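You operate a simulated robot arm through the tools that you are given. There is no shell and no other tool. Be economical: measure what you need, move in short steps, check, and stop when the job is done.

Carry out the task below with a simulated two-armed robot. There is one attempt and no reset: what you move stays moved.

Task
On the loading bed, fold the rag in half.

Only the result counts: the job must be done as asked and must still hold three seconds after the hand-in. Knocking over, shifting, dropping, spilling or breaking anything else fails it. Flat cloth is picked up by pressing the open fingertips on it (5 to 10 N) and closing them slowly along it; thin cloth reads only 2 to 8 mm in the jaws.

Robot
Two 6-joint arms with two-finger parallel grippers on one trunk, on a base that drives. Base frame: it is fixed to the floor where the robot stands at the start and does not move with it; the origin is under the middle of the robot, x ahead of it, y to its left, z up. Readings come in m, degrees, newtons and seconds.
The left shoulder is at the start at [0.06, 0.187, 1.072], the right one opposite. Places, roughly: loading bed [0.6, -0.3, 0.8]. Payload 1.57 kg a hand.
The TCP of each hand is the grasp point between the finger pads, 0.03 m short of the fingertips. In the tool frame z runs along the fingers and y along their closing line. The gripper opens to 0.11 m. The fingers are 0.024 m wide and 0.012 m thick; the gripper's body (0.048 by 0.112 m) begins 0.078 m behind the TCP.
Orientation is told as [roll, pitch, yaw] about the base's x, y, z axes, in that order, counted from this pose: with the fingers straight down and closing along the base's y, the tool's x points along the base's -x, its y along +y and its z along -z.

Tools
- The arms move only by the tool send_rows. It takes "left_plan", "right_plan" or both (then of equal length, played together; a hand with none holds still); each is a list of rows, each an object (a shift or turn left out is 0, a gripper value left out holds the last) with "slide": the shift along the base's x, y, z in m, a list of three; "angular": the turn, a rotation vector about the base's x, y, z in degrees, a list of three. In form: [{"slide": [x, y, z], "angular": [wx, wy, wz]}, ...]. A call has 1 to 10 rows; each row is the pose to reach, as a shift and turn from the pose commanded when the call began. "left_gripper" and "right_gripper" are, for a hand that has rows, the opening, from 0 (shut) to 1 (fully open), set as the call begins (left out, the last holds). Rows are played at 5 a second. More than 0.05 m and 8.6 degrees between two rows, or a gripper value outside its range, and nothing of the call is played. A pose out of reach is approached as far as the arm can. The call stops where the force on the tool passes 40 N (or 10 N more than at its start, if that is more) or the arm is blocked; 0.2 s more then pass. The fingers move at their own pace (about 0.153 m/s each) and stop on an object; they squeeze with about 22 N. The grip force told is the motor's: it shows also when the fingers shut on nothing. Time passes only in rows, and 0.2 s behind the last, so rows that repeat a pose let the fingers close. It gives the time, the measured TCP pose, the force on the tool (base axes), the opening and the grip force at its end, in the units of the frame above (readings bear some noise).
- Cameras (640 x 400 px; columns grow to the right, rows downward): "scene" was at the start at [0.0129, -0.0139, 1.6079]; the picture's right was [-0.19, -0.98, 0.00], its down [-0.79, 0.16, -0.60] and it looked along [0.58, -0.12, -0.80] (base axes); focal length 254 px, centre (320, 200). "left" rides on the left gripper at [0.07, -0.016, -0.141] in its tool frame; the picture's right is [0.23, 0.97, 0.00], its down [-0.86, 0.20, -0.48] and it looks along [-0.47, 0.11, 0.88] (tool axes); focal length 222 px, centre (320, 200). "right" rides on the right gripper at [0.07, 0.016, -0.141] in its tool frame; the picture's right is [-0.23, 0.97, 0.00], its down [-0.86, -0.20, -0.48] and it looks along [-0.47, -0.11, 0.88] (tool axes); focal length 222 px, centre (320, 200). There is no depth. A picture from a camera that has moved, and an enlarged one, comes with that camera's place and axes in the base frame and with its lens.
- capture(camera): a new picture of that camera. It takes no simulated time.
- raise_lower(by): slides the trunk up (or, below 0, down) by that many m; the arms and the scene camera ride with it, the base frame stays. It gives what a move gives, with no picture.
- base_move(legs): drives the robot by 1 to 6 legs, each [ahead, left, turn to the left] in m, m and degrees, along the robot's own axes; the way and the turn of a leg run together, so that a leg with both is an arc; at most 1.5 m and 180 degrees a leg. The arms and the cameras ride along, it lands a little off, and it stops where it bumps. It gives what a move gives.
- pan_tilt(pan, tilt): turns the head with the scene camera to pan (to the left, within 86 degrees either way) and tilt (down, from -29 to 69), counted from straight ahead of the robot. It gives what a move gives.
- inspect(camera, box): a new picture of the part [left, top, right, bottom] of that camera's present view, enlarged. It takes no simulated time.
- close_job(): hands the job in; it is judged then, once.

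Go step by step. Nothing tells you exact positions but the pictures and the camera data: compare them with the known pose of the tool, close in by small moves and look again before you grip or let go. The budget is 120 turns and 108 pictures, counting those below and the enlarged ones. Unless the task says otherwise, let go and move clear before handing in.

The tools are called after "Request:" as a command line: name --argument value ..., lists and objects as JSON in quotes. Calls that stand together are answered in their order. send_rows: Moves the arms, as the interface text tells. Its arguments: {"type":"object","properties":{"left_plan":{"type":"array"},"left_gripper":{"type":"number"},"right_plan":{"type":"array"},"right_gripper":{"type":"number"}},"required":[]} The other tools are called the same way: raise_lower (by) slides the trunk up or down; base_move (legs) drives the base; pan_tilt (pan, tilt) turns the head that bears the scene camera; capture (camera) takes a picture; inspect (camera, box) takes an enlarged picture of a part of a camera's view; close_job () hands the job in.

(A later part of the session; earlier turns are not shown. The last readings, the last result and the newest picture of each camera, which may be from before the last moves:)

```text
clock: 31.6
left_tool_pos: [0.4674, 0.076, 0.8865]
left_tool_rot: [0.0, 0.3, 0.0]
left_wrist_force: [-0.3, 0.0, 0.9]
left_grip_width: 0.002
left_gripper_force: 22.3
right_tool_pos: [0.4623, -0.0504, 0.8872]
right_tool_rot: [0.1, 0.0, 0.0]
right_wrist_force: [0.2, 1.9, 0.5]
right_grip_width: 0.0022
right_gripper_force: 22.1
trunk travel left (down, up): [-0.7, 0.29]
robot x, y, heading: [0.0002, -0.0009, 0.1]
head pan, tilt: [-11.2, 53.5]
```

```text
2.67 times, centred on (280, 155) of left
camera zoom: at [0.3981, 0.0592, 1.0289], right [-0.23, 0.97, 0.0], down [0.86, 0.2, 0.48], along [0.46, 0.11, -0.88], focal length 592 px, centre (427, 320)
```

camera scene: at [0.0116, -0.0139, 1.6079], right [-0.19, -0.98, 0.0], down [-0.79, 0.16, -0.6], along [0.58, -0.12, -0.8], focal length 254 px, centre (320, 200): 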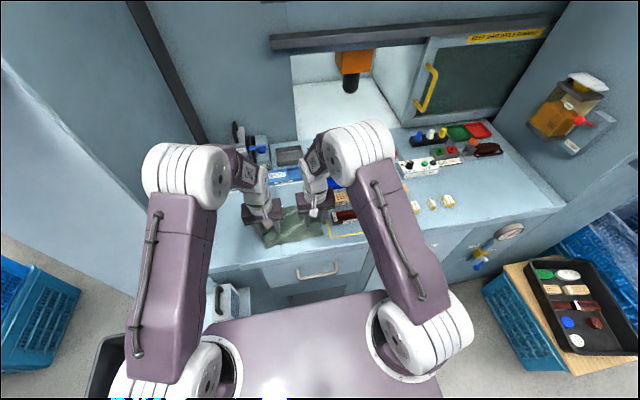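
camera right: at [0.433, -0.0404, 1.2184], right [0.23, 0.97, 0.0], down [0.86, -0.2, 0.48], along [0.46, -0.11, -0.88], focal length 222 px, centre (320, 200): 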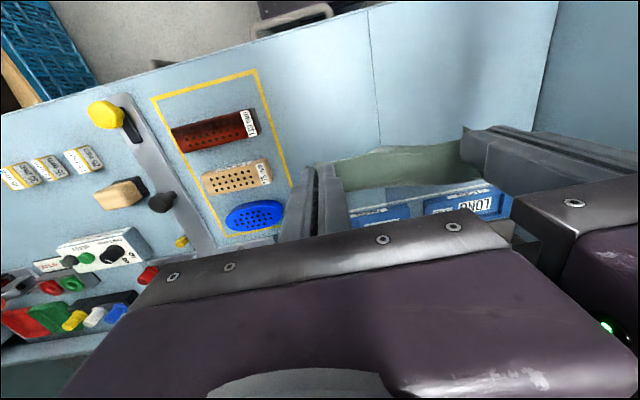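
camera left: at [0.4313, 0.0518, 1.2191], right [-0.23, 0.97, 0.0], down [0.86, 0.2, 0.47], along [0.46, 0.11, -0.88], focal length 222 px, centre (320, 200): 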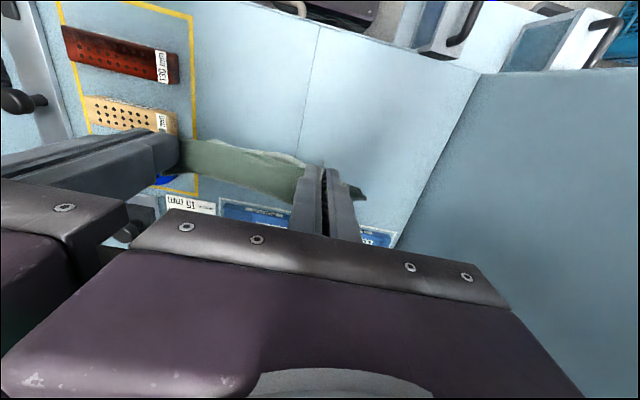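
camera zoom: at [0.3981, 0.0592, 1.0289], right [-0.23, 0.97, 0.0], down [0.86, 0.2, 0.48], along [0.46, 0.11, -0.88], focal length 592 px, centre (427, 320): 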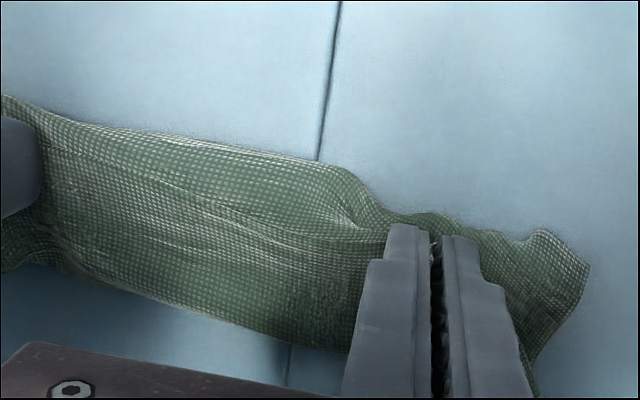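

The top edge is nearly over the bottom's near edge (x≈.452). I'm nudging both hands back a bit more and down to light contact.

Request:
send_rows --left_plan '[{"slide": [-0.005, 0.003, 0]}, {"slide": [-0.009, 0.005, -0.001]}, {"slide": [-0.009, 0.005, -0.0035]}, {"slide": [-0.009, 0.005, -0.0035]}]' --right_plan '[{"slide": [-0.003, 0, 0]}, {"slide": [-0.006, 0, -0.001]}, {"slide": [-0.006, 0, -0.0035]}, {"slide": [-0.006, 0, -0.0035]}]'

Request:
inspect --camera "right" --box '[280, 80, 504, 220]'

Request:
inspect --camera "left" --box '[160, 80, 400, 230]'

```text
clock: 32.6
left_tool_pos: [0.4584, 0.0782, 0.8841]
left_tool_rot: [-0.2, 0.1, -0.1]
left_wrist_force: [1.4, -5.6, 11.9]
left_grip_width: 0.0024
left_gripper_force: 22.3
right_tool_pos: [0.4559, -0.052, 0.8846]
right_tool_rot: [0.1, 0.1, 0.0]
right_wrist_force: [0.4, 6.8, 1.3]
right_grip_width: 0.0027
right_gripper_force: 21.5
trunk travel left (down, up): [-0.7, 0.29]
robot x, y, heading: [-0.0007, 0.0017, -0.2]
head pan, tilt: [-11.2, 53.5]
```

```text
2.86 times, centred on (392, 150) of right
camera zoom: at [0.3869, -0.0355, 1.026], right [0.23, 0.97, 0.0], down [0.86, -0.2, 0.48], along [0.47, -0.11, -0.88], focal length 635 px, centre (114, 343)
```

zoom: 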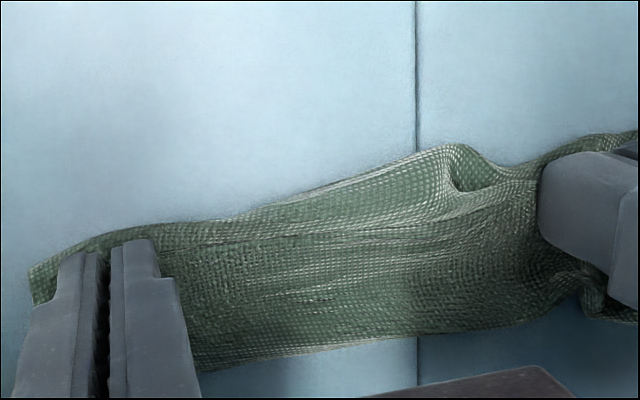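

```text
2.67 times, centred on (280, 155) of left
camera zoom: at [0.3889, 0.0633, 1.0262], right [-0.23, 0.97, 0.0], down [0.86, 0.2, 0.48], along [0.47, 0.11, -0.88], focal length 592 px, centre (427, 320)
```

zoom: 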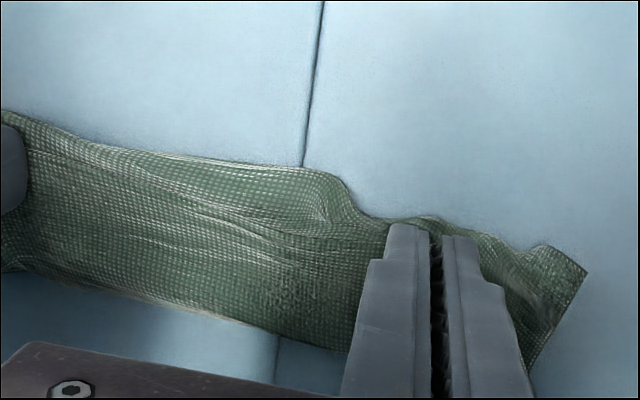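

Light contact is made. I'm easing the left up 1.5 mm, opening both slowly, then lifting straight up.

Request:
send_rows --left_plan '[{"slide": [0, -0.002, 0.0015]}]' --right_plan '[{"slide": [0, 0.002, 0]}]' --left_gripper 0.08 --right_gripper 0.08

Request:
send_rows --left_plan '[{"slide": [0, 0, 0]}]' --right_plan '[{"slide": [0, 0, 0]}]' --left_gripper 0.16 --right_gripper 0.16

Request:
send_rows --left_plan '[{"slide": [0, 0, 0]}]' --right_plan '[{"slide": [0, 0, 0]}]' --left_gripper 0.25 --right_gripper 0.25

Request:
send_rows --left_plan '[{"slide": [0, 0, 0.02]}, {"slide": [0, 0, 0.05]}, {"slide": [-0.01, 0.02, 0.08]}, {"slide": [-0.03, 0.05, 0.1]}, {"slide": [-0.04, 0.09, 0.11]}, {"slide": [-0.05, 0.13, 0.12]}, {"slide": [-0.05, 0.16, 0.12]}]' --right_plan '[{"slide": [0, 0, 0.02]}, {"slide": [0, 0, 0.05]}, {"slide": [-0.01, -0.02, 0.08]}, {"slide": [-0.03, -0.05, 0.1]}, {"slide": [-0.04, -0.09, 0.11]}, {"slide": [-0.05, -0.13, 0.12]}, {"slide": [-0.05, -0.16, 0.12]}]'

Request:
inspect --camera "scene" --box '[240, 190, 336, 250]'

```text
clock: 33.0
left_tool_pos: [0.4572, 0.0786, 0.8851]
left_tool_rot: [0.0, 0.2, 0.0]
left_wrist_force: [1.3, 1.6, 6.5]
left_grip_width: 0.0069
left_gripper_force: 0.1
right_tool_pos: [0.4557, -0.0492, 0.8843]
right_tool_rot: [0.0, 0.1, 0.1]
right_wrist_force: [0.2, -0.5, 1.4]
right_grip_width: 0.009
right_gripper_force: 0.2
trunk travel left (down, up): [-0.7, 0.29]
robot x, y, heading: [0.0005, -0.0007, 0.2]
head pan, tilt: [-11.2, 53.5]
```

```text
clock: 33.4
left_tool_pos: [0.4579, 0.0774, 0.8842]
left_tool_rot: [0.0, 0.2, 0.0]
left_wrist_force: [0.5, 0.3, 5.1]
left_grip_width: 0.0152
left_gripper_force: 0.1
right_tool_pos: [0.4545, -0.0499, 0.8856]
right_tool_rot: [0.1, 0.0, 0.0]
right_wrist_force: [-0.5, 1.1, 1.2]
right_grip_width: 0.0169
right_gripper_force: 0.0
trunk travel left (down, up): [-0.7, 0.29]
robot x, y, heading: [0.0009, -0.0009, 0.1]
head pan, tilt: [-11.2, 53.5]
```

```text
clock: 33.8
left_tool_pos: [0.4581, 0.0777, 0.8831]
left_tool_rot: [-0.1, 0.2, 0.0]
left_wrist_force: [-0.2, 0.2, 2.5]
left_grip_width: 0.0255
left_gripper_force: 0.0
right_tool_pos: [0.4552, -0.0499, 0.8847]
right_tool_rot: [0.1, 0.1, 0.1]
right_wrist_force: [-0.6, 0.0, 1.3]
right_grip_width: 0.0267
right_gripper_force: 0.0
trunk travel left (down, up): [-0.7, 0.29]
robot x, y, heading: [0.0035, -0.0004, -0.2]
head pan, tilt: [-11.2, 53.5]
```

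```text
clock: 35.4
left_tool_pos: [0.4071, 0.2207, 1.0052]
left_tool_rot: [-0.3, 0.4, 0.0]
left_wrist_force: [-0.1, 0.5, -0.7]
left_grip_width: 0.0275
left_gripper_force: 0.1
right_tool_pos: [0.4047, -0.205, 1.0019]
right_tool_rot: [0.2, 0.1, 0.0]
right_wrist_force: [1.1, -0.9, 0.7]
right_grip_width: 0.0274
right_gripper_force: 0.2
trunk travel left (down, up): [-0.7, 0.29]
robot x, y, heading: [-0.0003, 0.001, 0.2]
head pan, tilt: [-11.2, 53.5]
stopped in row 7 (left hand): the force on the tool passed its limit (the readings are from after the stop); the commanded pose is now the measured one
```

```text
6.67 times, centred on (288, 220) of scene
camera zoom: at [0.0132, -0.0187, 1.6078], right [-0.2, -0.98, 0.0], down [-0.79, 0.16, -0.59], along [0.58, -0.11, -0.8], focal length 1696 px, centre (533, 67)
```

zoom: 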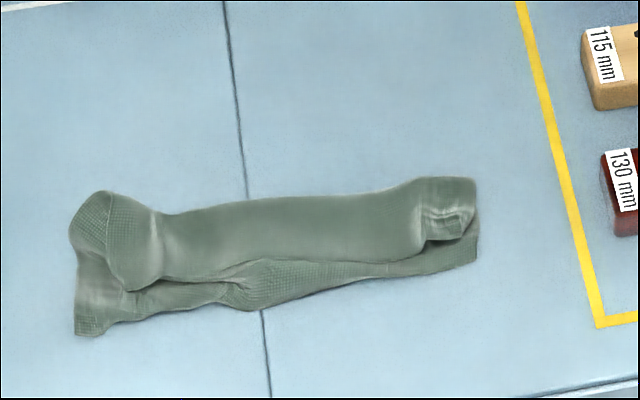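

The left hand brushed something at y≈.22, probably the side wall, so I'll keep away from there. The fold looks better, and I'm zooming in on its details.

Request:
inspect --camera "scene" --box '[248, 210, 288, 235]'

Request:
inspect --camera "scene" --box '[280, 212, 316, 235]'

Request:
inspect --camera "right" --box '[380, 100, 556, 210]'

Request:
capture --camera "left"

```text
16.00 times, centred on (268, 222) of scene
camera zoom: at [0.0132, -0.0187, 1.6078], right [-0.2, -0.98, 0.0], down [-0.79, 0.16, -0.59], along [0.58, -0.11, -0.8], focal length 4070 px, centre (1152, -160)
```

zoom: 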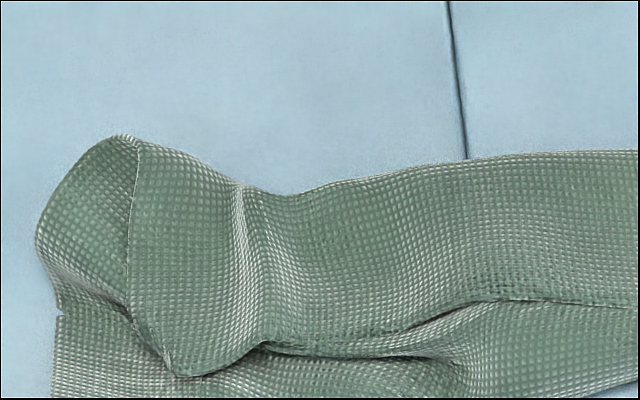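

```text
16.00 times, centred on (298, 224) of scene
camera zoom: at [0.0132, -0.0187, 1.6078], right [-0.2, -0.98, 0.0], down [-0.79, 0.16, -0.59], along [0.58, -0.11, -0.8], focal length 4070 px, centre (672, -176)
```

zoom: 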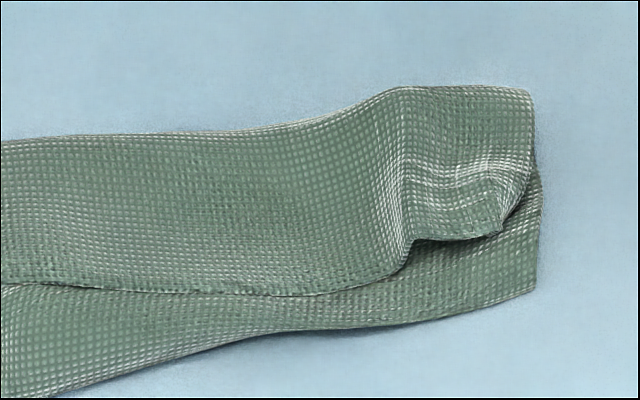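

```text
3.64 times, centred on (468, 155) of right
camera zoom: at [0.337, -0.1897, 1.1443], right [0.23, 0.97, 0.0], down [0.86, -0.2, 0.48], along [0.46, -0.1, -0.88], focal length 808 px, centre (-218, 364)
```

zoom: 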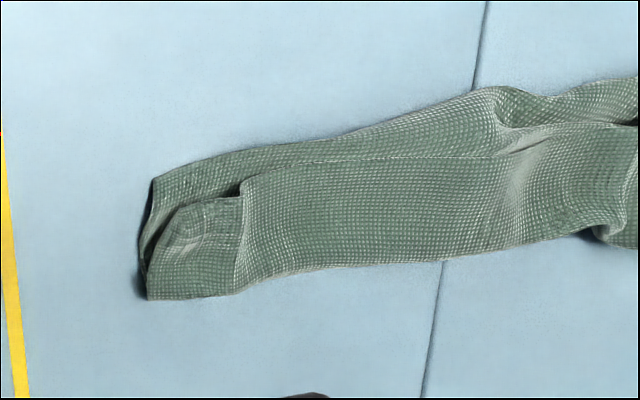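

```text
32 pictures are left
camera left: at [0.3392, 0.2045, 1.1472], right [-0.23, 0.97, 0.0], down [0.86, 0.2, 0.47], along [0.46, 0.1, -0.88], focal length 222 px, centre (320, 200)
```

left: 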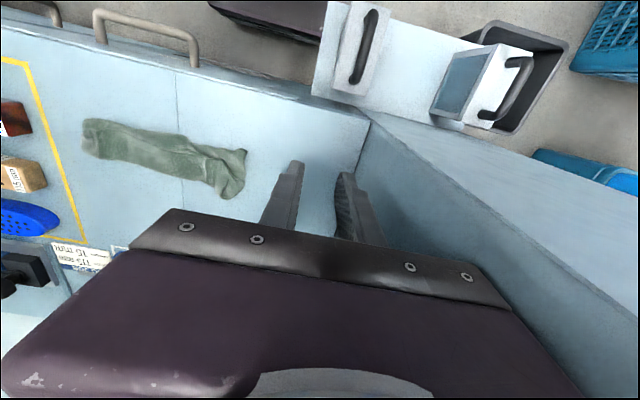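

The fold is nearly there: corner C is within about 1.2 cm of its partner, but D (.46,.109) should move about (-.018, +.019) onto A'(.442,.128). I'll pin the right end with the right hand, closed and pressing lightly, and adjust D with the left.

Request:
send_rows --left_plan '[{"slide": [0.009, -0.02, -0.01]}, {"slide": [0.018, -0.04, -0.025]}, {"slide": [0.027, -0.06, -0.04]}, {"slide": [0.036, -0.08, -0.06]}, {"slide": [0.045, -0.1, -0.08]}, {"slide": [0.054, -0.12, -0.095]}, {"slide": [0.059, -0.133, -0.107]}, {"slide": [0.059, -0.133, -0.107]}]' --right_plan '[{"slide": [0.01, 0.022, -0.01]}, {"slide": [0.02, 0.045, -0.025]}, {"slide": [0.03, 0.068, -0.04]}, {"slide": [0.04, 0.09, -0.06]}, {"slide": [0.05, 0.113, -0.075]}, {"slide": [0.06, 0.136, -0.09]}, {"slide": [0.07, 0.157, -0.105]}, {"slide": [0.07, 0.157, -0.105]}]' --left_gripper 0.2 --right_gripper 0

Request:
inspect --camera "left" --box '[200, 100, 424, 240]'

```text
clock: 37.2
left_tool_pos: [0.4674, 0.0887, 0.8963]
left_tool_rot: [-0.5, 0.4, 0.1]
left_wrist_force: [-1.0, 0.2, -0.1]
left_grip_width: 0.022
left_gripper_force: 0.1
right_tool_pos: [0.4759, -0.0444, 0.8988]
right_tool_rot: [0.0, 0.1, 0.0]
right_wrist_force: [-0.2, 0.1, -0.9]
right_grip_width: 0.0001
right_gripper_force: 21.5
trunk travel left (down, up): [-0.7, 0.29]
robot x, y, heading: [-0.0005, 0.0011, 0.1]
head pan, tilt: [-11.2, 53.5]
```

```text
2.86 times, centred on (312, 170) of left
camera zoom: at [0.3973, 0.0749, 1.0392], right [-0.23, 0.97, -0.01], down [0.86, 0.2, 0.47], along [0.46, 0.1, -0.88], focal length 635 px, centre (343, 286)
```

zoom: 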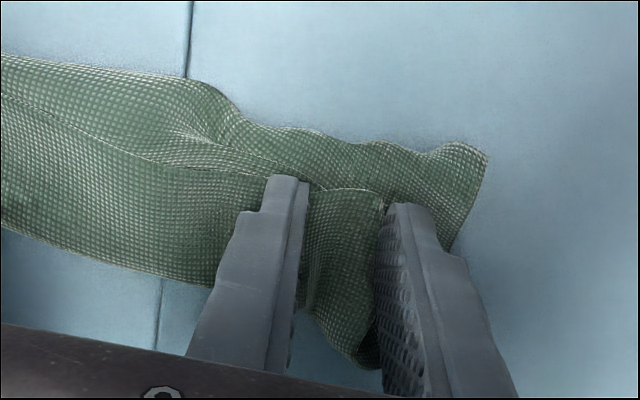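

D's tip is at about (.457,.100). I'm shifting the left hand slightly and lowering both, the left to grip and the right to pin.

Request:
send_rows --left_plan '[{"slide": [-0.003, -0.008, -0.004]}, {"slide": [-0.003, -0.008, -0.008]}, {"slide": [-0.003, -0.008, -0.0115]}, {"slide": [-0.003, -0.008, -0.0125]}]' --right_plan '[{"slide": [0, 0, -0.004]}, {"slide": [0, 0, -0.009]}, {"slide": [0, 0, -0.013]}, {"slide": [0, 0, -0.0145]}]'

```text
clock: 38.2
left_tool_pos: [0.4639, 0.083, 0.8856]
left_tool_rot: [-0.4, 0.2, -0.1]
left_wrist_force: [-0.1, 0.2, 1.4]
left_grip_width: 0.0222
left_gripper_force: 0.1
right_tool_pos: [0.4756, -0.0446, 0.8847]
right_tool_rot: [0.1, 0.1, 0.1]
right_wrist_force: [0.3, -1.0, 0.2]
right_grip_width: 0.0001
right_gripper_force: 21.3
trunk travel left (down, up): [-0.7, 0.29]
robot x, y, heading: [0.002, -0.0019, -0.1]
head pan, tilt: [-11.2, 53.5]
```

Request:
send_rows --left_plan '[{"slide": [0, -0.002, -0.001]}, {"slide": [0, -0.002, -0.002]}, {"slide": [0, -0.002, -0.002]}]' --right_plan '[{"slide": [0, 0, -0.001]}, {"slide": [0, 0, -0.0025]}, {"slide": [0, 0, -0.0025]}]'

```text
clock: 39.0
left_tool_pos: [0.4639, 0.0811, 0.8846]
left_tool_rot: [-0.5, 0.2, 0.0]
left_wrist_force: [1.6, 0.2, 4.6]
left_grip_width: 0.0219
left_gripper_force: 0.1
right_tool_pos: [0.4746, -0.0439, 0.8831]
right_tool_rot: [0.2, -0.2, 0.0]
right_wrist_force: [3.4, -1.1, 18.5]
right_grip_width: 0.0
right_gripper_force: 21.1
trunk travel left (down, up): [-0.7, 0.29]
robot x, y, heading: [0.0003, 0.0027, -0.2]
head pan, tilt: [-11.2, 53.5]
```

The left presses at about 5 N and the right pins at about 18 N. I'm closing the left slowly and lifting slightly.

Request:
send_rows --left_plan '[{"slide": [0, 0, 0]}]' --left_gripper 0.13

Request:
send_rows --left_plan '[{"slide": [0, 0, 0]}]' --left_gripper 0.07

Request:
send_rows --left_plan '[{"slide": [0, 0, 0]}, {"slide": [0, 0, 0]}]' --left_gripper 0

Request:
send_rows --left_plan '[{"slide": [0, 0, 0.008]}, {"slide": [0, 0, 0.016]}, {"slide": [0, 0, 0.022]}]'

Request:
inspect --camera "left" --box '[200, 80, 424, 220]'

```text
clock: 39.4
left_tool_pos: [0.4629, 0.0824, 0.8827]
left_tool_rot: [-0.5, 0.2, -0.1]
left_wrist_force: [0.4, -0.7, 4.9]
left_grip_width: 0.0141
left_gripper_force: 0.0
right_tool_pos: [0.4741, -0.045, 0.8823]
right_tool_rot: [0.1, -0.1, 0.0]
right_wrist_force: [3.7, 0.0, 23.9]
right_grip_width: 0.0003
right_gripper_force: 21.4
trunk travel left (down, up): [-0.7, 0.29]
robot x, y, heading: [-0.001, 0.0017, 0.2]
head pan, tilt: [-11.2, 53.5]
```

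```text
clock: 39.8
left_tool_pos: [0.4623, 0.0804, 0.8847]
left_tool_rot: [-0.5, 0.2, 0.0]
left_wrist_force: [0.0, -1.0, 6.8]
left_grip_width: 0.0083
left_gripper_force: 0.1
right_tool_pos: [0.4744, -0.0443, 0.8824]
right_tool_rot: [0.0, 0.0, 0.1]
right_wrist_force: [5.8, 0.7, 26.8]
right_grip_width: 0.0
right_gripper_force: 21.5
trunk travel left (down, up): [-0.7, 0.29]
robot x, y, heading: [0.002, -0.0004, -0.1]
head pan, tilt: [-11.2, 53.5]
```

```text
clock: 40.4
left_tool_pos: [0.4623, 0.081, 0.8838]
left_tool_rot: [-0.6, 0.2, 0.0]
left_wrist_force: [1.3, -5.2, 8.2]
left_grip_width: 0.003
left_gripper_force: 22.0
right_tool_pos: [0.4746, -0.0445, 0.8827]
right_tool_rot: [0.1, -0.1, 0.0]
right_wrist_force: [6.5, 3.5, 29.2]
right_grip_width: 0.0
right_gripper_force: 21.2
trunk travel left (down, up): [-0.7, 0.29]
robot x, y, heading: [0.0011, 0.0004, -0.3]
head pan, tilt: [-11.2, 53.5]
```

```text
clock: 41.2
left_tool_pos: [0.4613, 0.0807, 0.905]
left_tool_rot: [-0.5, 0.2, 0.1]
left_wrist_force: [0.4, -2.2, -1.3]
left_grip_width: 0.0029
left_gripper_force: 21.7
right_tool_pos: [0.4734, -0.0446, 0.882]
right_tool_rot: [0.1, -0.1, -0.1]
right_wrist_force: [4.6, 1.8, 32.3]
right_grip_width: 0.0002
right_gripper_force: 21.1
trunk travel left (down, up): [-0.7, 0.29]
robot x, y, heading: [0.0021, 0.0036, -0.0]
head pan, tilt: [-11.2, 53.5]
```

```text
2.86 times, centred on (312, 150) of left
camera zoom: at [0.3931, 0.0648, 1.0478], right [-0.23, 0.97, -0.01], down [0.86, 0.2, 0.47], along [0.46, 0.1, -0.88], focal length 635 px, centre (343, 343)
```

zoom: 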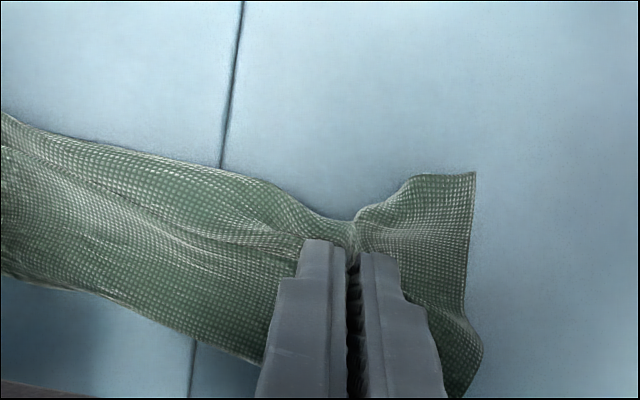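

The left pinch caught both layers here, and the right's force is creeping up. I'm easing the right, setting the left down, and opening it under light pressure to smooth the gather sideways.

Request:
send_rows --left_plan '[{"slide": [0, 0, -0.008]}, {"slide": [0, 0, -0.016]}, {"slide": [0, 0, -0.0205]}]' --right_plan '[{"slide": [0, 0, 0.001]}, {"slide": [0, 0, 0.0015]}, {"slide": [0, 0, 0.0015]}]'

Request:
send_rows --left_plan '[{"slide": [0, 0, 0]}]' --left_gripper 0.1

Request:
send_rows --left_plan '[{"slide": [0, 0, 0]}]' --left_gripper 0.2

Request:
send_rows --left_plan '[{"slide": [0, 0, 0]}]' --left_gripper 0.3

Request:
inspect --camera "left" --box '[200, 100, 424, 240]'

```text
clock: 42.0
left_tool_pos: [0.4637, 0.0802, 0.8853]
left_tool_rot: [-0.7, 0.2, -0.1]
left_wrist_force: [-0.6, -0.8, 4.6]
left_grip_width: 0.0028
left_gripper_force: 22.2
right_tool_pos: [0.4724, -0.0447, 0.8828]
right_tool_rot: [0.0, 0.1, 0.0]
right_wrist_force: [2.3, 4.2, 14.7]
right_grip_width: 0.0001
right_gripper_force: 22.1
trunk travel left (down, up): [-0.7, 0.29]
robot x, y, heading: [-0.0058, 0.0016, -0.1]
head pan, tilt: [-11.2, 53.5]
```

```text
clock: 42.4
left_tool_pos: [0.4633, 0.0807, 0.8843]
left_tool_rot: [-0.6, 0.2, 0.0]
left_wrist_force: [-0.3, -0.1, 2.9]
left_grip_width: 0.0103
left_gripper_force: 0.1
right_tool_pos: [0.473, -0.0457, 0.8834]
right_tool_rot: [0.0, 0.1, 0.0]
right_wrist_force: [-0.5, 2.2, 12.9]
right_grip_width: 0.0003
right_gripper_force: 21.5
trunk travel left (down, up): [-0.7, 0.29]
robot x, y, heading: [0.0023, 0.0016, 0.2]
head pan, tilt: [-11.2, 53.5]
```

```text
clock: 42.8
left_tool_pos: [0.4637, 0.0803, 0.8838]
left_tool_rot: [-0.5, 0.2, 0.0]
left_wrist_force: [0.2, 1.4, 2.4]
left_grip_width: 0.0212
left_gripper_force: 0.1
right_tool_pos: [0.4728, -0.045, 0.883]
right_tool_rot: [0.0, 0.2, 0.0]
right_wrist_force: [-2.0, 1.4, 10.3]
right_grip_width: 0.0
right_gripper_force: 21.7
trunk travel left (down, up): [-0.7, 0.29]
robot x, y, heading: [0.0026, 0.0003, -0.2]
head pan, tilt: [-11.2, 53.5]
```

```text
clock: 43.2
left_tool_pos: [0.4633, 0.0789, 0.884]
left_tool_rot: [-0.4, 0.2, 0.0]
left_wrist_force: [-0.1, 0.6, 0.5]
left_grip_width: 0.0324
left_gripper_force: 0.1
right_tool_pos: [0.4738, -0.0462, 0.8839]
right_tool_rot: [0.0, 0.2, -0.1]
right_wrist_force: [-1.6, 1.1, 7.8]
right_grip_width: 0.0
right_gripper_force: 21.4
trunk travel left (down, up): [-0.7, 0.29]
robot x, y, heading: [-0.0002, -0.001, -0.2]
head pan, tilt: [-11.2, 53.5]
```

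```text
2.86 times, centred on (312, 170) of left
camera zoom: at [0.3942, 0.0645, 1.0269], right [-0.23, 0.97, -0.01], down [0.86, 0.2, 0.47], along [0.46, 0.1, -0.88], focal length 635 px, centre (343, 286)
```

zoom: 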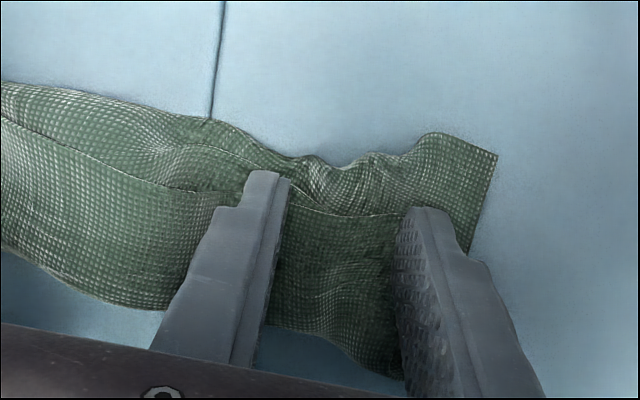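

The gather is smoothed, but D is still about 2 cm short of A' in x and y. I'm pressing lightly with open fingertips and sliding the top layer towards me and outward.

Request:
send_rows --left_plan '[{"slide": [0, 0, -0.001]}, {"slide": [-0.003, 0.003, -0.0015]}, {"slide": [-0.007, 0.006, -0.0015]}, {"slide": [-0.011, 0.009, -0.0015]}, {"slide": [-0.015, 0.012, -0.0015]}, {"slide": [-0.019, 0.015, -0.0015]}, {"slide": [-0.022, 0.017, -0.0015]}]'

Request:
inspect --camera "left" --box '[200, 100, 424, 240]'

```text
clock: 44.8
left_tool_pos: [0.4419, 0.0979, 0.8824]
left_tool_rot: [-0.5, 0.3, 0.0]
left_wrist_force: [2.2, -2.7, 12.5]
left_grip_width: 0.0332
left_gripper_force: 0.4
right_tool_pos: [0.4748, -0.045, 0.8836]
right_tool_rot: [0.1, 0.1, -0.1]
right_wrist_force: [-0.1, 2.1, 2.7]
right_grip_width: 0.0003
right_gripper_force: 21.5
trunk travel left (down, up): [-0.7, 0.29]
robot x, y, heading: [-0.0024, -0.0005, -0.1]
head pan, tilt: [-11.2, 53.5]
```

```text
2.86 times, centred on (312, 170) of left
camera zoom: at [0.3724, 0.0829, 1.0259], right [-0.23, 0.97, -0.01], down [0.86, 0.2, 0.47], along [0.46, 0.1, -0.88], focal length 635 px, centre (343, 286)
```

zoom: 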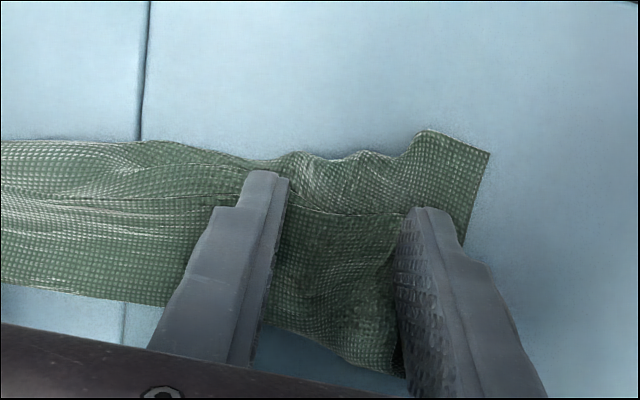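

The two layers move together, so sliding won't shift one against the other. I'm lifting both hands and reassessing.

Request:
send_rows --left_plan '[{"slide": [0, 0, 0.02]}, {"slide": [0, 0, 0.05]}, {"slide": [-0.01, 0.02, 0.08]}, {"slide": [-0.03, 0.05, 0.1]}, {"slide": [-0.04, 0.08, 0.11]}]' --right_plan '[{"slide": [0, 0, 0.02]}, {"slide": [0, 0, 0.05]}, {"slide": [-0.01, -0.02, 0.08]}, {"slide": [-0.03, -0.05, 0.1]}, {"slide": [-0.04, -0.09, 0.11]}]'

Request:
inspect --camera "scene" --box '[244, 200, 324, 250]'

```text
clock: 46.0
left_tool_pos: [0.4014, 0.1761, 0.9929]
left_tool_rot: [-0.5, 0.3, 0.0]
left_wrist_force: [-0.3, 0.2, 0.6]
left_grip_width: 0.033
left_gripper_force: 0.0
right_tool_pos: [0.4367, -0.1349, 0.9948]
right_tool_rot: [0.1, 0.0, 0.1]
right_wrist_force: [0.2, -0.7, -0.2]
right_grip_width: 0.0
right_gripper_force: 20.8
trunk travel left (down, up): [-0.7, 0.29]
robot x, y, heading: [0.0057, -0.0032, -0.2]
head pan, tilt: [-11.2, 53.5]
```

```text
8.00 times, centred on (284, 225) of scene
camera zoom: at [0.0121, -0.0147, 1.6078], right [-0.2, -0.98, 0.0], down [-0.79, 0.16, -0.6], along [0.58, -0.12, -0.8], focal length 2035 px, centre (608, 0)
```

zoom: 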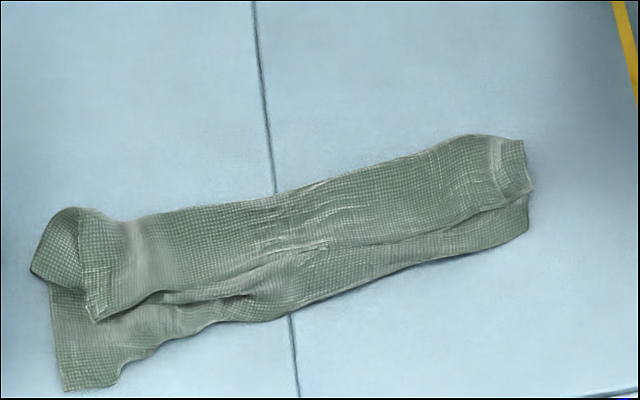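

The mismatch is now a clean single-layer strip along the bottom's near edge: A'(.408,.128) to B'(.446,-.07), 1.7–3.5 cm wide. I'll grip that strip with both hands, hang the rag straight once more, and lay the fold more carefully.

Request:
send_rows --left_plan '[{"slide": [0.003, -0.015, -0.016], "angular": [0, 0, 2]}, {"slide": [0.006, -0.03, -0.035], "angular": [0, 0, 5]}, {"slide": [0.01, -0.045, -0.055], "angular": [0, 0, 7]}, {"slide": [0.014, -0.06, -0.075], "angular": [0, 0, 9]}, {"slide": [0.018, -0.074, -0.097], "angular": [0, 0, 11]}, {"slide": [0.018, -0.074, -0.097], "angular": [0, 0, 11]}]' --right_plan '[{"slide": [0.002, 0.018, -0.016], "angular": [0, 0, 2]}, {"slide": [0.004, 0.036, -0.035], "angular": [0, 0, 5]}, {"slide": [0.005, 0.054, -0.055], "angular": [0, 0, 7]}, {"slide": [0.006, 0.072, -0.075], "angular": [0, 0, 9]}, {"slide": [0.007, 0.09, -0.099], "angular": [0, 0, 11]}, {"slide": [0.007, 0.09, -0.099], "angular": [0, 0, 11]}]' --left_gripper 0.2 --right_gripper 0.2

Request:
inspect --camera "left" --box '[200, 100, 424, 240]'

Request:
inspect --camera "right" --box '[220, 100, 444, 240]'

```text
clock: 47.4
left_tool_pos: [0.4202, 0.1028, 0.8956]
left_tool_rot: [-0.5, 0.3, 11.1]
left_wrist_force: [-0.2, 0.2, -0.1]
left_grip_width: 0.0223
left_gripper_force: 0.0
right_tool_pos: [0.4419, -0.0457, 0.8973]
right_tool_rot: [0.1, 0.2, 11.0]
right_wrist_force: [0.0, 0.6, 0.3]
right_grip_width: 0.0219
right_gripper_force: 0.0
trunk travel left (down, up): [-0.7, 0.29]
robot x, y, heading: [-0.0022, 0.0023, 0.2]
head pan, tilt: [-11.2, 53.5]
```

```text
2.86 times, centred on (312, 170) of left
camera zoom: at [0.3545, 0.0743, 1.0385], right [-0.41, 0.91, -0.01], down [0.8, 0.36, 0.47], along [0.43, 0.19, -0.88], focal length 635 px, centre (343, 286)
```

zoom: 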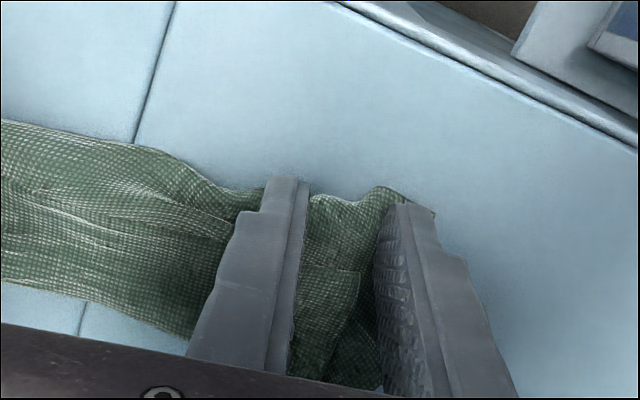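

```text
2.86 times, centred on (332, 170) of right
camera zoom: at [0.3712, -0.0426, 1.0377], right [0.04, 1.0, 0.0], down [0.88, -0.03, 0.48], along [0.48, -0.02, -0.88], focal length 635 px, centre (286, 286)
```

zoom: 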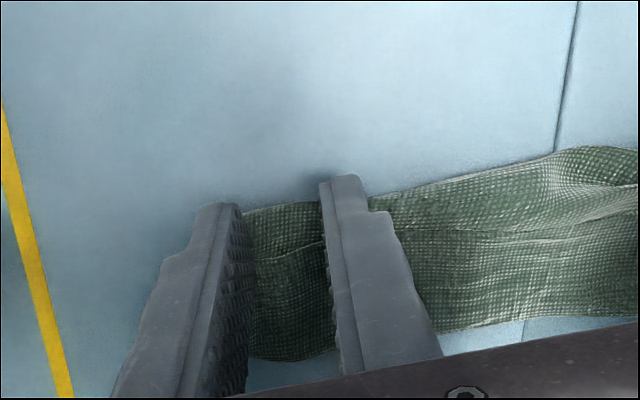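

Both fingers cover only the single-layer strip. I'm lowering to press.

Request:
send_rows --left_plan '[{"slide": [0, 0, -0.004]}, {"slide": [0, 0, -0.008]}, {"slide": [0, 0, -0.011]}, {"slide": [0, 0, -0.0135]}, {"slide": [0, 0, -0.0135]}]' --right_plan '[{"slide": [0, 0, -0.004]}, {"slide": [0, 0, -0.008]}, {"slide": [0, 0, -0.011]}, {"slide": [0, 0, -0.0135]}, {"slide": [0, 0, -0.0135]}]'

```text
clock: 48.6
left_tool_pos: [0.4197, 0.1033, 0.8827]
left_tool_rot: [-0.5, 0.2, 11.0]
left_wrist_force: [-0.4, 0.4, 1.8]
left_grip_width: 0.0221
left_gripper_force: 0.0
right_tool_pos: [0.4413, -0.0442, 0.8822]
right_tool_rot: [0.1, -0.1, 10.9]
right_wrist_force: [1.4, -1.4, 12.0]
right_grip_width: 0.0222
right_gripper_force: 0.2
trunk travel left (down, up): [-0.7, 0.29]
robot x, y, heading: [-0.0029, -0.0, -0.2]
head pan, tilt: [-11.2, 53.5]
```

Request:
send_rows --left_plan '[{"slide": [0, 0, -0.001]}, {"slide": [0, 0, -0.001]}]' --right_plan '[{"slide": [0, 0, 0.0005]}, {"slide": [0, 0, 0.0005]}]'

Request:
send_rows --left_plan '[{"slide": [0, 0, 0]}]' --right_plan '[{"slide": [0, 0, 0]}]' --left_gripper 0.14 --right_gripper 0.14

Request:
send_rows --left_plan '[{"slide": [0, 0, 0]}]' --right_plan '[{"slide": [0, 0, 0]}]' --left_gripper 0.07 --right_gripper 0.07

Request:
send_rows --left_plan '[{"slide": [0, 0, 0]}, {"slide": [0, 0, 0]}]' --right_plan '[{"slide": [0, 0, 0]}, {"slide": [0, 0, 0]}]' --left_gripper 0.0 --right_gripper 0.0

Request:
send_rows --left_plan '[{"slide": [0, 0, 0.02]}, {"slide": [0, 0, 0.04]}, {"slide": [0, 0, 0.06]}, {"slide": [0, 0, 0.06]}]' --right_plan '[{"slide": [0, 0, 0.02]}, {"slide": [0, 0, 0.04]}, {"slide": [0, 0, 0.06]}, {"slide": [0, 0, 0.06]}]'

Request:
inspect --camera "scene" --box '[230, 180, 342, 250]'

```text
clock: 49.2
left_tool_pos: [0.42, 0.1031, 0.8828]
left_tool_rot: [-0.7, 0.1, 10.9]
left_wrist_force: [0.2, 0.6, 13.5]
left_grip_width: 0.0224
left_gripper_force: 0.0
right_tool_pos: [0.4406, -0.0451, 0.8826]
right_tool_rot: [0.1, 0.0, 11.0]
right_wrist_force: [1.3, 0.7, 5.1]
right_grip_width: 0.0221
right_gripper_force: 0.2
trunk travel left (down, up): [-0.7, 0.29]
robot x, y, heading: [-0.0012, -0.0016, -0.1]
head pan, tilt: [-11.2, 53.5]
```

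```text
clock: 49.6
left_tool_pos: [0.4198, 0.1027, 0.8824]
left_tool_rot: [-0.7, 0.2, 11.0]
left_wrist_force: [1.3, 0.4, 15.3]
left_grip_width: 0.0147
left_gripper_force: 0.0
right_tool_pos: [0.4412, -0.0449, 0.8842]
right_tool_rot: [0.2, 0.1, 11.0]
right_wrist_force: [0.0, 0.3, 4.1]
right_grip_width: 0.0146
right_gripper_force: 0.0
trunk travel left (down, up): [-0.7, 0.29]
robot x, y, heading: [0.0001, 0.0037, 0.1]
head pan, tilt: [-11.2, 53.5]
```

```text
clock: 50.0
left_tool_pos: [0.4192, 0.103, 0.8817]
left_tool_rot: [-0.6, 0.0, 11.1]
left_wrist_force: [0.8, 0.2, 16.7]
left_grip_width: 0.0086
left_gripper_force: 0.0
right_tool_pos: [0.4405, -0.0449, 0.8817]
right_tool_rot: [0.1, 0.0, 11.0]
right_wrist_force: [0.2, 0.5, 3.0]
right_grip_width: 0.0071
right_gripper_force: 0.0
trunk travel left (down, up): [-0.7, 0.29]
robot x, y, heading: [-0.0031, 0.0017, -0.5]
head pan, tilt: [-11.2, 53.5]
```

```text
clock: 50.6
left_tool_pos: [0.4183, 0.1026, 0.8821]
left_tool_rot: [-0.5, 0.1, 11.0]
left_wrist_force: [1.4, 0.7, 20.2]
left_grip_width: 0.0023
left_gripper_force: 22.2
right_tool_pos: [0.4398, -0.045, 0.8829]
right_tool_rot: [0.1, -0.1, 11.0]
right_wrist_force: [0.4, 0.5, 1.8]
right_grip_width: 0.0001
right_gripper_force: 21.6
trunk travel left (down, up): [-0.7, 0.29]
robot x, y, heading: [-0.0014, 0.002, 0.0]
head pan, tilt: [-11.2, 53.5]
```

```text
clock: 51.6
left_tool_pos: [0.4212, 0.1043, 0.9414]
left_tool_rot: [-0.4, 0.3, 11.0]
left_wrist_force: [0.2, 0.4, -0.3]
left_grip_width: 0.0021
left_gripper_force: 22.6
right_tool_pos: [0.4402, -0.0442, 0.9409]
right_tool_rot: [0.0, 0.1, 10.9]
right_wrist_force: [-0.7, 0.4, -0.8]
right_grip_width: 0.0001
right_gripper_force: 21.3
trunk travel left (down, up): [-0.7, 0.29]
robot x, y, heading: [-0.0025, 0.0013, 0.2]
head pan, tilt: [-11.2, 53.5]
```

```text
5.71 times, centred on (286, 215) of scene
camera zoom: at [0.0134, -0.014, 1.6079], right [-0.2, -0.98, 0.0], down [-0.79, 0.16, -0.59], along [0.58, -0.12, -0.8], focal length 1454 px, centre (514, 114)
```

zoom: 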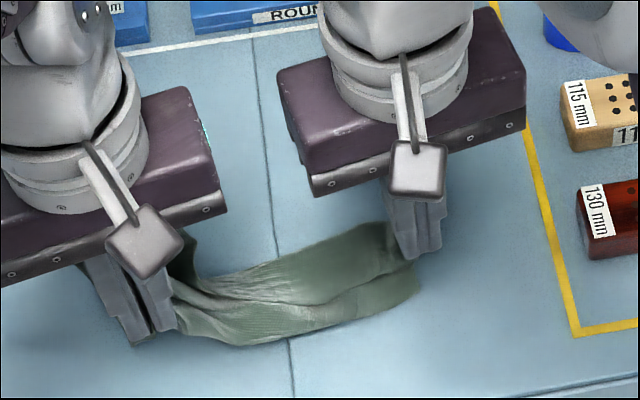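

The right pinch missed (0.1 mm) while the left holds. I'm opening the right and looking to re-grip.

Request:
send_rows --right_plan '[{"slide": [0, 0, 0.0]}, {"slide": [0, 0, -0.02]}, {"slide": [0, 0, -0.044]}, {"slide": [0, 0, -0.044]}]' --right_gripper 0.25

Request:
inspect --camera "right" --box '[220, 100, 444, 240]'

```text
clock: 52.6
left_tool_pos: [0.4195, 0.1036, 0.942]
left_tool_rot: [-0.4, 0.3, 11.0]
left_wrist_force: [1.0, -0.2, 0.0]
left_grip_width: 0.0019
left_gripper_force: 22.0
right_tool_pos: [0.4412, -0.046, 0.8967]
right_tool_rot: [0.2, 0.1, 11.0]
right_wrist_force: [0.0, 0.8, 0.0]
right_grip_width: 0.0273
right_gripper_force: 0.2
trunk travel left (down, up): [-0.7, 0.29]
robot x, y, heading: [-0.0002, 0.0001, 0.2]
head pan, tilt: [-11.2, 53.5]
```

```text
2.86 times, centred on (332, 170) of right
camera zoom: at [0.3704, -0.0435, 1.0383], right [0.04, 1.0, 0.0], down [0.88, -0.03, 0.48], along [0.48, -0.02, -0.88], focal length 635 px, centre (286, 286)
```

zoom: 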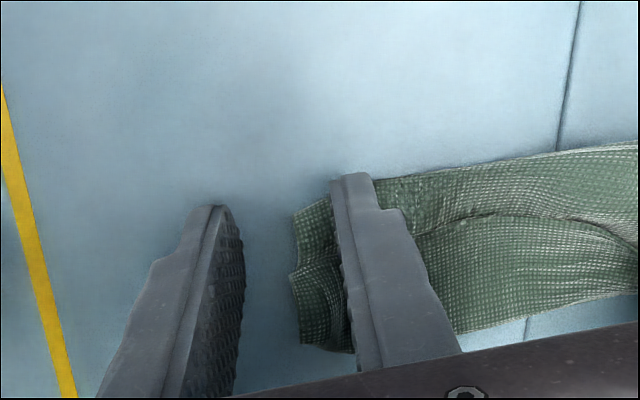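

B' is now at (.445,-.045). I'm re-placing the right hand 2.7 cm in from it and pressing a bit more firmly.

Request:
send_rows --right_plan '[{"slide": [-0.001, 0.014, 0.003], "angular": [0, 0, 2]}, {"slide": [-0.001, 0.0275, 0.0], "angular": [0, 0, 4]}, {"slide": [-0.001, 0.0275, -0.006], "angular": [0, 0, 4]}, {"slide": [-0.001, 0.0275, -0.011], "angular": [0, 0, 4]}, {"slide": [-0.001, 0.0275, -0.0145], "angular": [0, 0, 4]}, {"slide": [-0.001, 0.0275, -0.0145], "angular": [0, 0, 4]}]' --right_gripper 0.22

Request:
inspect --camera "right" --box '[220, 100, 444, 240]'

```text
clock: 54.0
left_tool_pos: [0.4198, 0.1037, 0.9417]
left_tool_rot: [-0.5, 0.4, 11.0]
left_wrist_force: [0.1, 0.0, 0.0]
left_grip_width: 0.0023
left_gripper_force: 21.9
right_tool_pos: [0.4414, -0.0175, 0.8828]
right_tool_rot: [0.0, 0.0, 15.1]
right_wrist_force: [0.0, 0.1, 3.3]
right_grip_width: 0.0245
right_gripper_force: 0.4
trunk travel left (down, up): [-0.7, 0.29]
robot x, y, heading: [0.0031, -0.0016, -0.1]
head pan, tilt: [-11.2, 53.5]
```

```text
2.86 times, centred on (332, 170) of right
camera zoom: at [0.3705, -0.0207, 1.0247], right [-0.03, 1.0, 0.0], down [0.88, 0.03, 0.48], along [0.48, 0.02, -0.88], focal length 635 px, centre (286, 286)
```

zoom: 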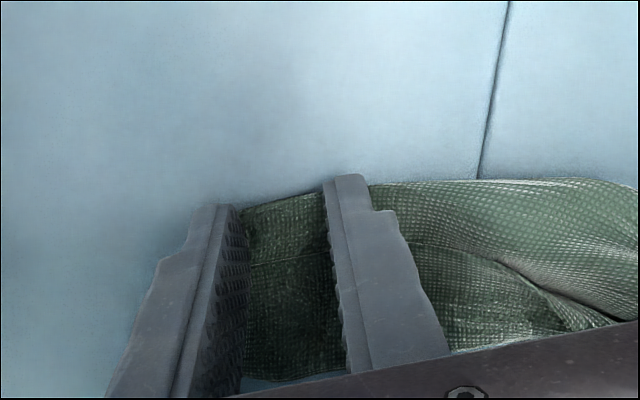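

The fingers reach slightly too far in, so I'm shifting back 6 mm, then pressing.

Request:
send_rows --right_plan '[{"slide": [-0.003, 0, 0.003]}, {"slide": [-0.006, 0, 0.002]}, {"slide": [-0.006, 0, -0.001]}, {"slide": [-0.006, 0, -0.002]}, {"slide": [-0.006, 0, -0.002]}]'

```text
clock: 55.2
left_tool_pos: [0.4198, 0.1022, 0.943]
left_tool_rot: [-0.5, 0.3, 11.0]
left_wrist_force: [-0.8, 0.5, -0.7]
left_grip_width: 0.0023
left_gripper_force: 22.0
right_tool_pos: [0.4352, -0.018, 0.8819]
right_tool_rot: [0.1, 0.0, 15.0]
right_wrist_force: [0.6, 0.7, 12.3]
right_grip_width: 0.0244
right_gripper_force: 0.1
trunk travel left (down, up): [-0.7, 0.29]
robot x, y, heading: [0.0008, 0.0001, 0.1]
head pan, tilt: [-11.2, 53.5]
```

Request:
send_rows --right_plan '[{"slide": [0, 0, 0]}]' --right_gripper 0.15

Request:
send_rows --right_plan '[{"slide": [0, 0, 0]}]' --right_gripper 0.08

Request:
send_rows --right_plan '[{"slide": [0, 0, 0]}, {"slide": [0, 0, 0]}]' --right_gripper 0.0

```text
clock: 55.6
left_tool_pos: [0.4189, 0.1032, 0.9415]
left_tool_rot: [-0.6, 0.2, 10.9]
left_wrist_force: [0.0, -0.4, 0.2]
left_grip_width: 0.0022
left_gripper_force: 22.0
right_tool_pos: [0.4345, -0.0177, 0.8814]
right_tool_rot: [0.2, 0.0, 14.9]
right_wrist_force: [1.2, -0.6, 15.2]
right_grip_width: 0.0171
right_gripper_force: 0.4
trunk travel left (down, up): [-0.7, 0.29]
robot x, y, heading: [0.0001, -0.0053, 0.1]
head pan, tilt: [-11.2, 53.5]
```

```text
clock: 56.0
left_tool_pos: [0.4195, 0.1049, 0.9428]
left_tool_rot: [-0.6, 0.2, 11.0]
left_wrist_force: [0.3, -0.2, 0.3]
left_grip_width: 0.0022
left_gripper_force: 22.1
right_tool_pos: [0.4343, -0.0173, 0.8826]
right_tool_rot: [-0.1, -0.1, 15.1]
right_wrist_force: [-0.2, 0.0, 16.8]
right_grip_width: 0.0061
right_gripper_force: 0.0
trunk travel left (down, up): [-0.7, 0.29]
robot x, y, heading: [-0.0028, 0.0012, -0.2]
head pan, tilt: [-11.2, 53.5]
```

```text
clock: 56.6
left_tool_pos: [0.4188, 0.1031, 0.9428]
left_tool_rot: [-0.5, 0.3, 11.0]
left_wrist_force: [0.5, -0.5, -1.0]
left_grip_width: 0.0021
left_gripper_force: 22.2
right_tool_pos: [0.4337, -0.0177, 0.8818]
right_tool_rot: [0.1, 0.0, 15.0]
right_wrist_force: [0.1, -0.8, 19.3]
right_grip_width: 0.0
right_gripper_force: 21.3
trunk travel left (down, up): [-0.7, 0.29]
robot x, y, heading: [-0.0003, 0.0003, -0.1]
head pan, tilt: [-11.2, 53.5]
```

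It reads 0 again, so the pinch missed. I'm opening and looking before retrying.

Request:
send_rows --right_plan '[{"slide": [0, 0, 0.008]}, {"slide": [0, 0, 0.013]}, {"slide": [0, 0, 0.013]}]' --right_gripper 0.28

Request:
inspect --camera "right" --box '[220, 100, 444, 240]'

```text
clock: 57.4
left_tool_pos: [0.4205, 0.104, 0.941]
left_tool_rot: [-0.5, 0.3, 11.0]
left_wrist_force: [0.8, -1.8, -0.2]
left_grip_width: 0.0022
left_gripper_force: 22.1
right_tool_pos: [0.4369, -0.0174, 0.8933]
right_tool_rot: [0.1, 0.2, 15.0]
right_wrist_force: [-0.4, 0.1, 0.3]
right_grip_width: 0.0309
right_gripper_force: 0.1
trunk travel left (down, up): [-0.7, 0.29]
robot x, y, heading: [-0.0006, -0.001, 0.1]
head pan, tilt: [-11.2, 53.5]
```

```text
2.86 times, centred on (332, 170) of right
camera zoom: at [0.3656, -0.0202, 1.0349], right [-0.03, 1.0, 0.0], down [0.88, 0.03, 0.48], along [0.48, 0.02, -0.88], focal length 635 px, centre (286, 286)
```

zoom: 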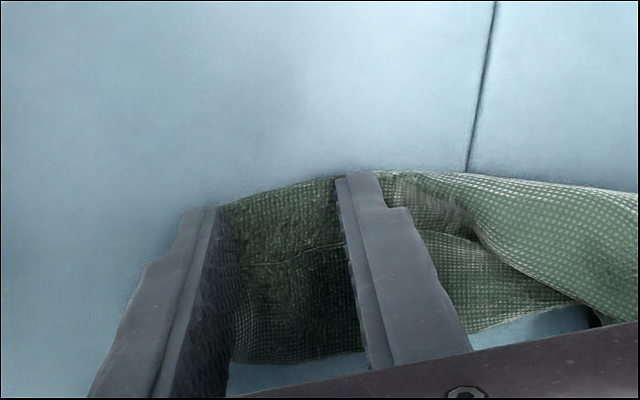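

Placement is good (strip x .43–.453). Earlier successful pinches used a 3 cm gap at about 8 N, so I'm retrying that way.

Request:
send_rows --right_plan '[{"slide": [0.002, 0.001, -0.006]}, {"slide": [0.002, 0.001, -0.01]}, {"slide": [0.002, 0.001, -0.0125]}, {"slide": [0.002, 0.001, -0.0125]}]'

```text
clock: 58.4
left_tool_pos: [0.4188, 0.1039, 0.9425]
left_tool_rot: [-0.5, 0.1, 11.0]
left_wrist_force: [0.5, 0.2, -0.6]
left_grip_width: 0.0024
left_gripper_force: 21.9
right_tool_pos: [0.4376, -0.0161, 0.8827]
right_tool_rot: [0.1, -0.2, 14.9]
right_wrist_force: [1.9, -1.1, 19.6]
right_grip_width: 0.0314
right_gripper_force: 0.1
trunk travel left (down, up): [-0.7, 0.29]
robot x, y, heading: [0.0011, -0.0011, -0.1]
head pan, tilt: [-11.2, 53.5]
```

Request:
send_rows --right_plan '[{"slide": [0, 0, 0.001]}, {"slide": [0, 0, 0.0015]}]'

Request:
send_rows --right_plan '[{"slide": [0, 0, 0]}]' --right_gripper 0.21

Request:
send_rows --right_plan '[{"slide": [0, 0, 0]}]' --right_gripper 0.14

Request:
send_rows --right_plan '[{"slide": [0, 0, 0]}]' --right_gripper 0.07

Request:
send_rows --right_plan '[{"slide": [0, 0, 0]}, {"slide": [0, 0, 0]}]' --right_gripper 0.0

```text
clock: 59.0
left_tool_pos: [0.4204, 0.1034, 0.9416]
left_tool_rot: [-0.5, 0.3, 10.9]
left_wrist_force: [0.0, 0.0, -0.6]
left_grip_width: 0.0024
left_gripper_force: 21.7
right_tool_pos: [0.4364, -0.016, 0.8829]
right_tool_rot: [0.1, 0.0, 15.0]
right_wrist_force: [1.9, 0.2, 9.4]
right_grip_width: 0.0311
right_gripper_force: 0.3
trunk travel left (down, up): [-0.7, 0.29]
robot x, y, heading: [-0.001, 0.0026, 0.0]
head pan, tilt: [-11.2, 53.5]
```

```text
clock: 59.4
left_tool_pos: [0.4198, 0.1046, 0.9411]
left_tool_rot: [-0.6, 0.3, 10.9]
left_wrist_force: [-0.6, 0.2, -0.1]
left_grip_width: 0.0024
left_gripper_force: 21.6
right_tool_pos: [0.4358, -0.0167, 0.8818]
right_tool_rot: [0.2, 0.1, 15.0]
right_wrist_force: [-0.2, -0.1, 8.1]
right_grip_width: 0.023
right_gripper_force: 0.4
trunk travel left (down, up): [-0.7, 0.29]
robot x, y, heading: [0.0015, 0.0012, 0.0]
head pan, tilt: [-11.2, 53.5]
```

```text
clock: 59.8
left_tool_pos: [0.421, 0.1042, 0.9412]
left_tool_rot: [-0.5, 0.4, 11.0]
left_wrist_force: [0.1, 0.1, -0.7]
left_grip_width: 0.002
left_gripper_force: 21.6
right_tool_pos: [0.4363, -0.0167, 0.8834]
right_tool_rot: [0.1, 0.2, 15.0]
right_wrist_force: [-0.6, -0.2, 5.9]
right_grip_width: 0.0157
right_gripper_force: 0.1
trunk travel left (down, up): [-0.7, 0.29]
robot x, y, heading: [0.0018, 0.0032, -0.2]
head pan, tilt: [-11.2, 53.5]
```

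```text
clock: 60.2
left_tool_pos: [0.4191, 0.104, 0.9417]
left_tool_rot: [-0.5, 0.4, 11.0]
left_wrist_force: [0.4, -0.7, -0.2]
left_grip_width: 0.0023
left_gripper_force: 22.0
right_tool_pos: [0.4377, -0.0167, 0.8829]
right_tool_rot: [0.1, 0.1, 14.9]
right_wrist_force: [-0.8, 0.6, 4.5]
right_grip_width: 0.0078
right_gripper_force: 0.5
trunk travel left (down, up): [-0.7, 0.29]
robot x, y, heading: [-0.0023, 0.0009, -0.2]
head pan, tilt: [-11.2, 53.5]
```

```text
clock: 60.8
left_tool_pos: [0.4189, 0.1051, 0.9402]
left_tool_rot: [-0.5, 0.2, 11.0]
left_wrist_force: [0.2, -0.8, -0.3]
left_grip_width: 0.0022
left_gripper_force: 22.0
right_tool_pos: [0.4378, -0.0167, 0.8834]
right_tool_rot: [0.1, 0.0, 15.0]
right_wrist_force: [-0.3, 1.7, 5.4]
right_grip_width: 0.0022
right_gripper_force: 21.7
trunk travel left (down, up): [-0.7, 0.29]
robot x, y, heading: [0.0015, -0.0001, -0.1]
head pan, tilt: [-11.2, 53.5]
```

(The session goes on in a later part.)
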